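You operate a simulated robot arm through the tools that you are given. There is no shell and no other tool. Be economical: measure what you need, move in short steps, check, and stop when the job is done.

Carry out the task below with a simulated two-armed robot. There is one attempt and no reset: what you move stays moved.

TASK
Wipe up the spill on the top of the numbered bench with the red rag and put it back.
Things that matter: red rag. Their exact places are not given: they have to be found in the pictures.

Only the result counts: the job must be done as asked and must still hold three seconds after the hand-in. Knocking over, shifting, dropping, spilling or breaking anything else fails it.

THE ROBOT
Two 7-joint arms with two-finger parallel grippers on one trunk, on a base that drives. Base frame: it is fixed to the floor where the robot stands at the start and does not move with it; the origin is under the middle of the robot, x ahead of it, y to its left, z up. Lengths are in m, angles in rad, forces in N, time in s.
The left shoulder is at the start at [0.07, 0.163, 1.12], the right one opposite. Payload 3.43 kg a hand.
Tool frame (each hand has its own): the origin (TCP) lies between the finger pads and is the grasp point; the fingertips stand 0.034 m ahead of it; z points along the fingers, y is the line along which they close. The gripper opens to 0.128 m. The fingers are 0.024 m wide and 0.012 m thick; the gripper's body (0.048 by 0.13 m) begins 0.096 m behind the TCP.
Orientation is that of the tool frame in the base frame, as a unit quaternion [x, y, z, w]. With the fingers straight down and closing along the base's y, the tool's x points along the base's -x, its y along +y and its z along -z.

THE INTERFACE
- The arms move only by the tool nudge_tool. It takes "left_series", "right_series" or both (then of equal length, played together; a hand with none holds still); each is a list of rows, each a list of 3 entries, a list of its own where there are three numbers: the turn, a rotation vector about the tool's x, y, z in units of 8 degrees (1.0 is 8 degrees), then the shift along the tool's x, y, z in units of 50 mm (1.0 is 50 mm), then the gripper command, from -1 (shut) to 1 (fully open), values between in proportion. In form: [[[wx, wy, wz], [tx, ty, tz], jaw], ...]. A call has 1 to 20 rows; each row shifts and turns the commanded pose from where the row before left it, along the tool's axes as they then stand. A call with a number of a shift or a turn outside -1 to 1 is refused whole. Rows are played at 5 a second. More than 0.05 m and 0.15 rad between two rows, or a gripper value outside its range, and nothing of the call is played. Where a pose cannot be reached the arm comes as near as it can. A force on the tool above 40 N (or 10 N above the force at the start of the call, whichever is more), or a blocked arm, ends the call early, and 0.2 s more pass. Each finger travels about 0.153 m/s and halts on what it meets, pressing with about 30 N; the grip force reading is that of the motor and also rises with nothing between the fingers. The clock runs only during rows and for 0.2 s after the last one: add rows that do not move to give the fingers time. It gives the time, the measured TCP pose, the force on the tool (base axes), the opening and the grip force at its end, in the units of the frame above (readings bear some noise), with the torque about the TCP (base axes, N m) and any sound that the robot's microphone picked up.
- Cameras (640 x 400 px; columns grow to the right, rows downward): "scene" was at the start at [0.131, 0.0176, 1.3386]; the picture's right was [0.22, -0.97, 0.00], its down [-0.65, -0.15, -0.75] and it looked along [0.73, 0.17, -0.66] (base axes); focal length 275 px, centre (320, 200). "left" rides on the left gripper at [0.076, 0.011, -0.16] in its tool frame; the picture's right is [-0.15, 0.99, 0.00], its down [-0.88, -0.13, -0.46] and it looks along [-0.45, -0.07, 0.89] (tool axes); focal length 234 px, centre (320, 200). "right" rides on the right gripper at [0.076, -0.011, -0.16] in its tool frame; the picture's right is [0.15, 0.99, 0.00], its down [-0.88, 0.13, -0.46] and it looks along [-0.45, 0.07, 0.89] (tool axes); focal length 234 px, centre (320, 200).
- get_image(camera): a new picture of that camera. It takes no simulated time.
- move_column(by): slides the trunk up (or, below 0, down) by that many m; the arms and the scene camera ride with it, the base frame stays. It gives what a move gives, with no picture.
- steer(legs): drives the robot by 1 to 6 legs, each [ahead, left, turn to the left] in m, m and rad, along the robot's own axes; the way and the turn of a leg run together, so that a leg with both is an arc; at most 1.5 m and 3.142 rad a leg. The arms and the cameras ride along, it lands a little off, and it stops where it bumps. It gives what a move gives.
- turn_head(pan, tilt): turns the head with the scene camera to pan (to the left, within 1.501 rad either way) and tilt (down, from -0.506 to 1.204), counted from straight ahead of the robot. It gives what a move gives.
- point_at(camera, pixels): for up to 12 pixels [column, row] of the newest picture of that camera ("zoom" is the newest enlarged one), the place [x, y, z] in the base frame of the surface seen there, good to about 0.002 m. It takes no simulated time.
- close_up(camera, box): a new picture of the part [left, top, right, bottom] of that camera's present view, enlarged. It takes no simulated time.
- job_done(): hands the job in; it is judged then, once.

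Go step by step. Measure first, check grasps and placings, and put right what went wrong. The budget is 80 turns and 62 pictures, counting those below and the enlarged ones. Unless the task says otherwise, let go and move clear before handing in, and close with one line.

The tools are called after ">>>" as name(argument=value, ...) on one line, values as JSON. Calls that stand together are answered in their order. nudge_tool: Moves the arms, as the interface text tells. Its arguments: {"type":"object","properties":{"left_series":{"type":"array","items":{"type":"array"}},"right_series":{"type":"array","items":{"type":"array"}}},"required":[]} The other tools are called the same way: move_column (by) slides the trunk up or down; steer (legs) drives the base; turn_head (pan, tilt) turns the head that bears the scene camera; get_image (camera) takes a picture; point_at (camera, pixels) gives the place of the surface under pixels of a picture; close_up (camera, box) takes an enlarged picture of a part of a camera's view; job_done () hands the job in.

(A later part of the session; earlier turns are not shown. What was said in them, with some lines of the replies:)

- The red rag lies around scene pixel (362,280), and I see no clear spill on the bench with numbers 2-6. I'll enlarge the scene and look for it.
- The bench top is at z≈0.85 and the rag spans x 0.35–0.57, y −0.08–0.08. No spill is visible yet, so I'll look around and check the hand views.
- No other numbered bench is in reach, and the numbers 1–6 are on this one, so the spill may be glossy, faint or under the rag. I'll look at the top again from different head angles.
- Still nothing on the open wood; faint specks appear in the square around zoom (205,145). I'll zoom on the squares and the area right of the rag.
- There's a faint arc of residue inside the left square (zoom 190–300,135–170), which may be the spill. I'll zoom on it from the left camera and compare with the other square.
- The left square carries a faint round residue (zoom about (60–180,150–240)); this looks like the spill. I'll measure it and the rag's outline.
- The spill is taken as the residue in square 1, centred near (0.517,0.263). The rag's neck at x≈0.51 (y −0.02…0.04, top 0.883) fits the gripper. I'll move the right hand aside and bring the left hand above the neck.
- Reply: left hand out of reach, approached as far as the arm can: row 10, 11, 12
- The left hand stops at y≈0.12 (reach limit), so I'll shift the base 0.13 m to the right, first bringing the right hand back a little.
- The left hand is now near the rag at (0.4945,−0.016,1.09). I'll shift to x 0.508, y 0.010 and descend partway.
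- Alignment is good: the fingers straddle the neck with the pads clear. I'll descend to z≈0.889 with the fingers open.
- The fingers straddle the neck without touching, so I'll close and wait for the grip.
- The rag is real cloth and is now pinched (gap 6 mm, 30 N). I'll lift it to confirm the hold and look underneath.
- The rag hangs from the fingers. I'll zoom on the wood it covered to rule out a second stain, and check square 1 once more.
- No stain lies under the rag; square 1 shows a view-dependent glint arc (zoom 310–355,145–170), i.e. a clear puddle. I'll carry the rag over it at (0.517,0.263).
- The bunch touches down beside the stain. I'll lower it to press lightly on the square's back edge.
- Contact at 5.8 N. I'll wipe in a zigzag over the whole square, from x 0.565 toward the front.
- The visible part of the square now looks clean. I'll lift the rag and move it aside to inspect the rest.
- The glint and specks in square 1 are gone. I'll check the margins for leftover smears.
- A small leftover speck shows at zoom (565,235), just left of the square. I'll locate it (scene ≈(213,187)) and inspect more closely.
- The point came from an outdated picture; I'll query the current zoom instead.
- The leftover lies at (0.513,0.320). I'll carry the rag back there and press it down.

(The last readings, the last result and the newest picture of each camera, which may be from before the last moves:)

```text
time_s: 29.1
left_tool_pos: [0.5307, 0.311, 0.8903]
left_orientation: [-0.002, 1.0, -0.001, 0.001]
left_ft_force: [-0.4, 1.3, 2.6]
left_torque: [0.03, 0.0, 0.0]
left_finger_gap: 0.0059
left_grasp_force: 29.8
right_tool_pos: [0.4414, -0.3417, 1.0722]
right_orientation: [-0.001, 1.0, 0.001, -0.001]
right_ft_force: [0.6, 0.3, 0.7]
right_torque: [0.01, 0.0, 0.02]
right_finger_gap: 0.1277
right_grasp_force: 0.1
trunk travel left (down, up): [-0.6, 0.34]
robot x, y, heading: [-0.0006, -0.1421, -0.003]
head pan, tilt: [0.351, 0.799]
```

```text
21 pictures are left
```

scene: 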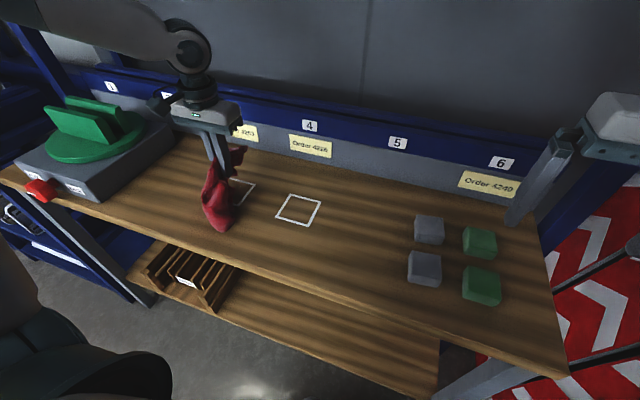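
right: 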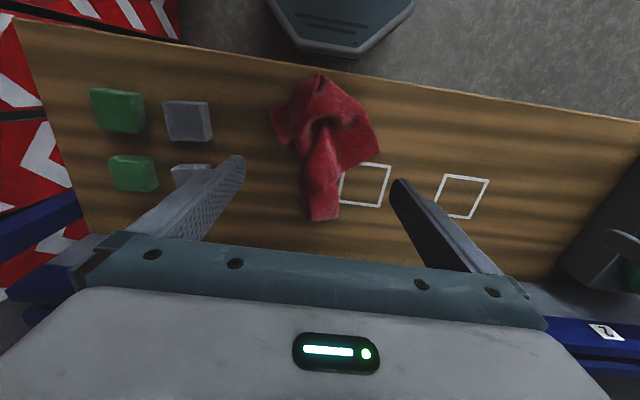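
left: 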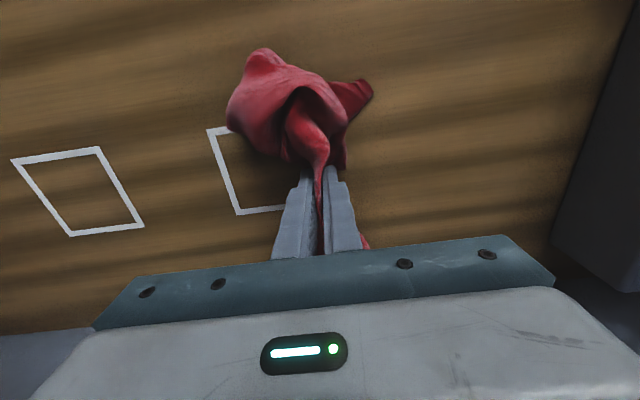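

Contact made. I'll zigzag over x 0.475–0.555, y 0.275–0.35, well away from the turntable base.

>>> nudge_tool(left_series=[[[0, 0, 0], [-0.4, 0, 0.05], -1], [[0, 0, 0], [0, 0.7, 0], -1], [[0, 0, 0], [0.4, 0, 0], -1], [[0, 0, 0], [0, -0.7, 0], -1], [[0, 0, 0], [0, -0.7, 0], -1], [[0, 0, 0], [0.4, 0, 0], -1], [[0, 0, 0], [0, 0.7, 0], -1], [[0, 0, 0], [0, 0.8, 0], -1], [[0, 0, 0], [0.4, 0, 0], -1], [[0, 0, 0], [0, -0.7, 0], -1], [[0, 0, 0], [0, -0.8, 0], -1], [[0, 0, 0], [0.4, 0, 0], -1], [[0, 0, 0], [0, 0.7, 0], -1], [[0, 0, 0], [0, 0.8, 0], -1], [[0, 0, 0], [-0.6, -0.3, 0], -1], [[0, 0, 0], [-0.7, 0, 0], -1], [[0, 0, 0], [0.6, -0.5, 0], -1], [[0, 0, 0], [-0.7, 0, 0], -1], [[0, 0, 0], [0.2, -0.7, 0], -1], [[0, 0, 0], [0, -0.8, 0], -1]])

>>> nudge_tool(left_series=[[[0, 0, 0], [0, 0, -0.8], -1], [[0, 0, 0], [0, 0, -0.8], -1], [[0, 0, 0], [0, 0, -0.8], -1], [[0, 0, 0], [0, 0, -0.8], -1], [[0, 0, 0], [0, -0.9, 0], -1], [[0, 0, 0], [0, -0.9, 0], -1], [[0, 0, 0], [0, -0.9, 0], -1], [[0, 0, 0], [0, -0.9, 0], -1], [[0, 0, 0], [0, 0, 0], -1], [[0, 0, 0], [0, 0, 0], -1]])

>>> close_up(camera="scene", box=[180, 160, 260, 210])

>>> get_image(camera="scene")

```text
time_s: 33.3
left_tool_pos: [0.5315, 0.2355, 0.8905]
left_orientation: [-0.002, 1.0, 0.0, 0.0]
left_ft_force: [0.9, 0.0, -0.1]
left_torque: [0.05, 0.01, 0.02]
left_finger_gap: 0.0062
left_grasp_force: 30.0
right_tool_pos: [0.443, -0.3423, 1.0719]
right_orientation: [0.0, 1.0, 0.001, -0.001]
right_ft_force: [0.1, -0.2, 0.5]
right_torque: [0.07, 0.05, 0.01]
right_finger_gap: 0.1282
right_grasp_force: 0.0
trunk travel left (down, up): [-0.6, 0.34]
robot x, y, heading: [-0.0019, -0.1383, 0.007]
head pan, tilt: [0.351, 0.799]
```

```text
time_s: 35.5
left_tool_pos: [0.5314, 0.0541, 1.0498]
left_orientation: [-0.002, 1.0, 0.0, 0.0]
left_ft_force: [0.0, -0.3, 0.1]
left_torque: [0.01, 0.03, 0.03]
left_finger_gap: 0.0059
left_grasp_force: 29.9
right_tool_pos: [0.4419, -0.3411, 1.0722]
right_orientation: [-0.001, 1.0, 0.0, 0.0]
right_ft_force: [0.6, -0.6, -0.8]
right_torque: [0.01, 0.0, -0.01]
right_finger_gap: 0.1279
right_grasp_force: 0.1
trunk travel left (down, up): [-0.6, 0.34]
robot x, y, heading: [0.0003, -0.1395, 0.002]
head pan, tilt: [0.351, 0.799]
```

```text
8.00 times, centred on (220, 185) of scene
```

zoom: 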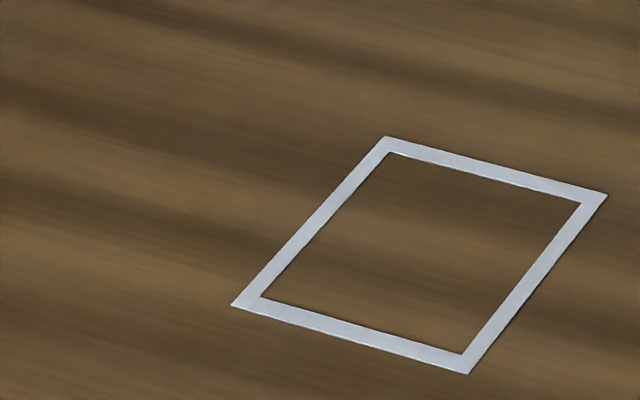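

```text
19 pictures are left
```

scene: 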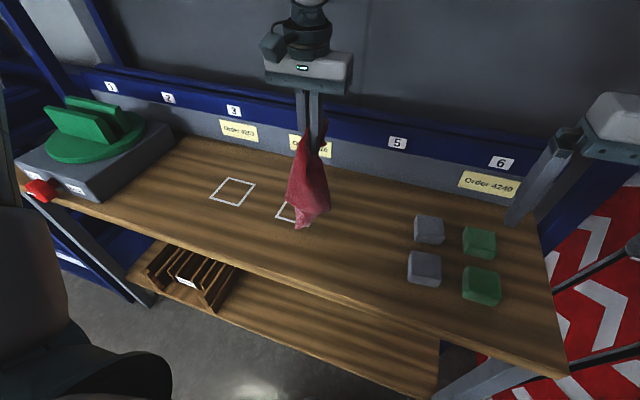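

The leftover speck is gone. I'll check the front and right margins before putting the rag back.

>>> close_up(camera="scene", box=[180, 180, 276, 240])

>>> close_up(camera="scene", box=[210, 145, 290, 195])

>>> close_up(camera="left", box=[400, 60, 560, 180])

```text
6.67 times, centred on (228, 210) of scene
```

zoom: 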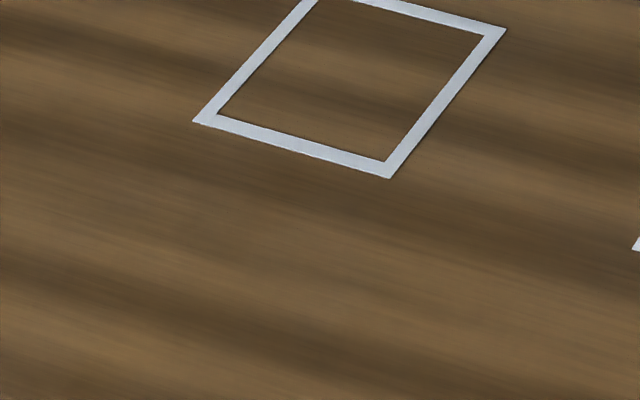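

```text
8.00 times, centred on (250, 170) of scene
```

zoom: 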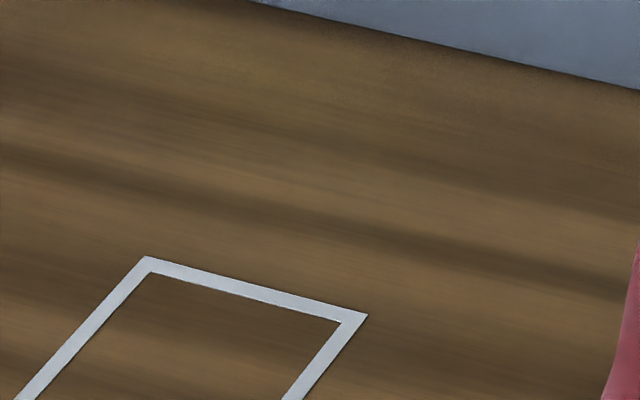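

```text
3.33 times, centred on (480, 120) of left
```

zoom: 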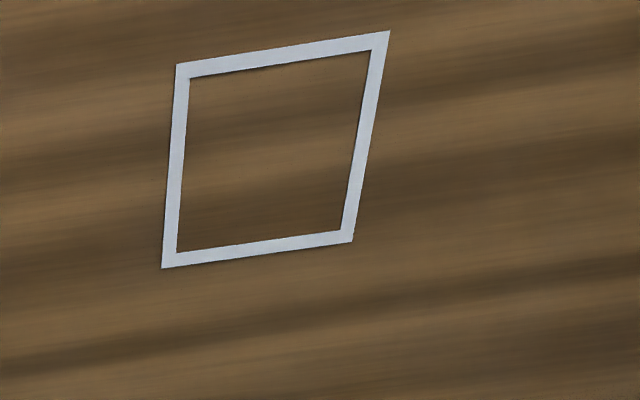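

All margins are clean. I'll put the rag back: lower it at about (0.44,0.008), drag it to x≈0.49 so the tail lies toward the front as before, then check.

>>> nudge_tool(left_series=[[[0, 0, 0], [0.9, -0.5, 0], -1], [[0, 0, 0], [0.9, -0.45, 0], -1], [[0, 0, 0], [0, 0, 0], -1], [[0, 0, 0], [0, 0, 0.8], -1], [[0, 0, 0], [0, 0, 0.8], -1], [[0, 0, 0], [0, 0, 0.8], -1], [[0, 0, 0], [-0.5, 0, 0.3], -1], [[0, 0, 0], [-0.5, 0, 0.3], -1], [[0, 0, 0], [0, 0, 0.15], -1], [[0, 0, 0], [0, 0, 0], -1]])

>>> get_image(camera="left")

```text
refused: row 1 steps farther than a row can; nothing moved
```

```text
15 pictures are left
```

left: 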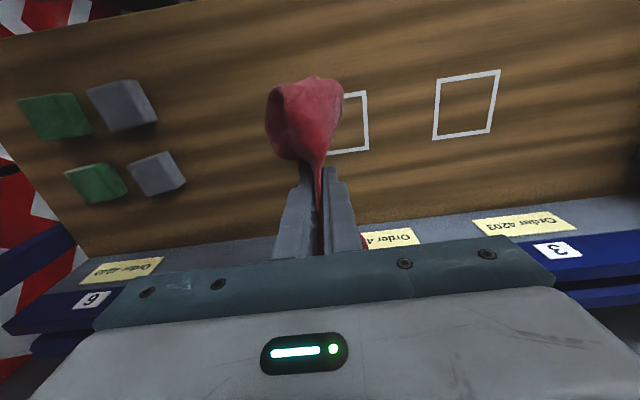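

The diagonal step was just too long and nothing moved. I'll split it into smaller steps.

>>> nudge_tool(left_series=[[[0, 0, 0], [0.6, -0.3, 0], -1], [[0, 0, 0], [0.6, -0.3, 0], -1], [[0, 0, 0], [0.6, -0.35, 0], -1], [[0, 0, 0], [0, 0, 0], -1], [[0, 0, 0], [0, 0, 0.8], -1], [[0, 0, 0], [0, 0, 0.8], -1], [[0, 0, 0], [0, 0, 0.8], -1], [[0, 0, 0], [-0.5, 0, 0.3], -1], [[0, 0, 0], [-0.5, 0, 0.3], -1], [[0, 0, 0], [0, 0, 0.15], -1], [[0, 0, 0], [0, 0, 0], -1]])

>>> get_image(camera="left")

```text
time_s: 37.9
left_tool_pos: [0.4934, 0.0105, 0.8894]
left_orientation: [-0.002, 1.0, 0.0, 0.0]
left_ft_force: [0.3, -0.4, -0.3]
left_torque: [-0.01, 0.03, -0.03]
left_finger_gap: 0.006
left_grasp_force: 29.6
right_tool_pos: [0.4413, -0.342, 1.0728]
right_orientation: [0.0, 1.0, 0.001, 0.0]
right_ft_force: [0.0, -0.6, 0.6]
right_torque: [0.0, 0.01, -0.04]
right_finger_gap: 0.1281
right_grasp_force: 0.0
trunk travel left (down, up): [-0.6, 0.34]
robot x, y, heading: [-0.0026, -0.1407, 0.0]
head pan, tilt: [0.351, 0.799]
```

```text
14 pictures are left
```

left: 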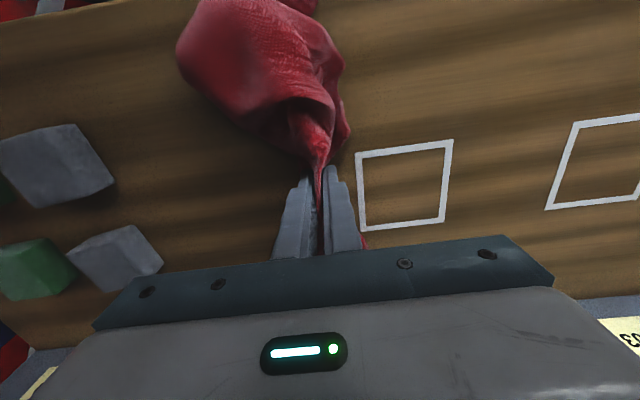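

The rag lies forward of the fingers, in its old place. A small nudge, then I'll open the fingers and rise straight up.

>>> nudge_tool(left_series=[[[0, 0, 0], [-0.25, 0.2, 0], -1], [[0, 0, 0], [0, 0, 0], 0], [[0, 0, 0], [0, 0, 0], 0.5], [[0, 0, 0], [0, 0, 0], 0.7], [[0, 0, 0], [0, 0, 0], 0.7], [[0, 0, 0], [0, 0, -0.3], 0.7], [[0, 0, 0], [0, 0, -0.5], 0.7], [[0, 0, 0], [0, 0, -0.8], 0.7], [[0, 0, 0], [0, 0, -0.8], 0.7], [[0, 0, 0], [0, 0, -0.8], 0.7]])

>>> get_image(camera="left")

>>> get_image(camera="scene")

```text
time_s: 40.1
left_tool_pos: [0.5017, 0.0189, 1.0521]
left_orientation: [-0.001, 1.0, 0.001, -0.001]
left_ft_force: [0.1, 0.3, 0.8]
left_torque: [0.0, -0.01, -0.02]
left_finger_gap: 0.109
left_grasp_force: 0.2
right_tool_pos: [0.4406, -0.342, 1.0725]
right_orientation: [0.001, 1.0, 0.001, 0.0]
right_ft_force: [0.6, -0.3, 0.4]
right_torque: [0.03, -0.01, 0.0]
right_finger_gap: 0.1278
right_grasp_force: 0.1
trunk travel left (down, up): [-0.6, 0.34]
robot x, y, heading: [-0.0013, -0.1381, 0.0]
head pan, tilt: [0.351, 0.799]
```

```text
13 pictures are left
```

left: 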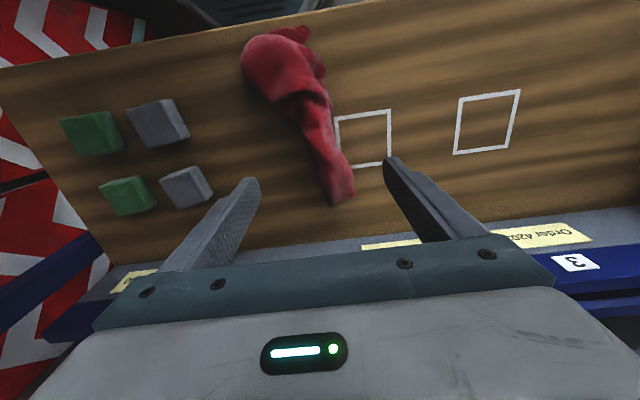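

```text
12 pictures are left
```

scene: 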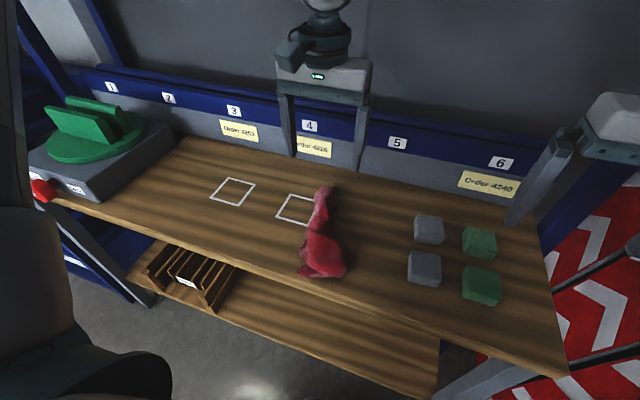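

The rag lies back in its original spot (scene ≈(298–347,187–278), against (282–358,190–280) before). The left hand is clear, the pads are unmoved and square 1 is clean, so I'll hand in.

>>> job_done()

```text
The job is handed in.
```

I wiped up the spill in the left white square with the red rag, and close-ups afterwards showed no residue. The rag is back within a couple of centimetres of where it lay, though folded differently, and nothing else was moved.
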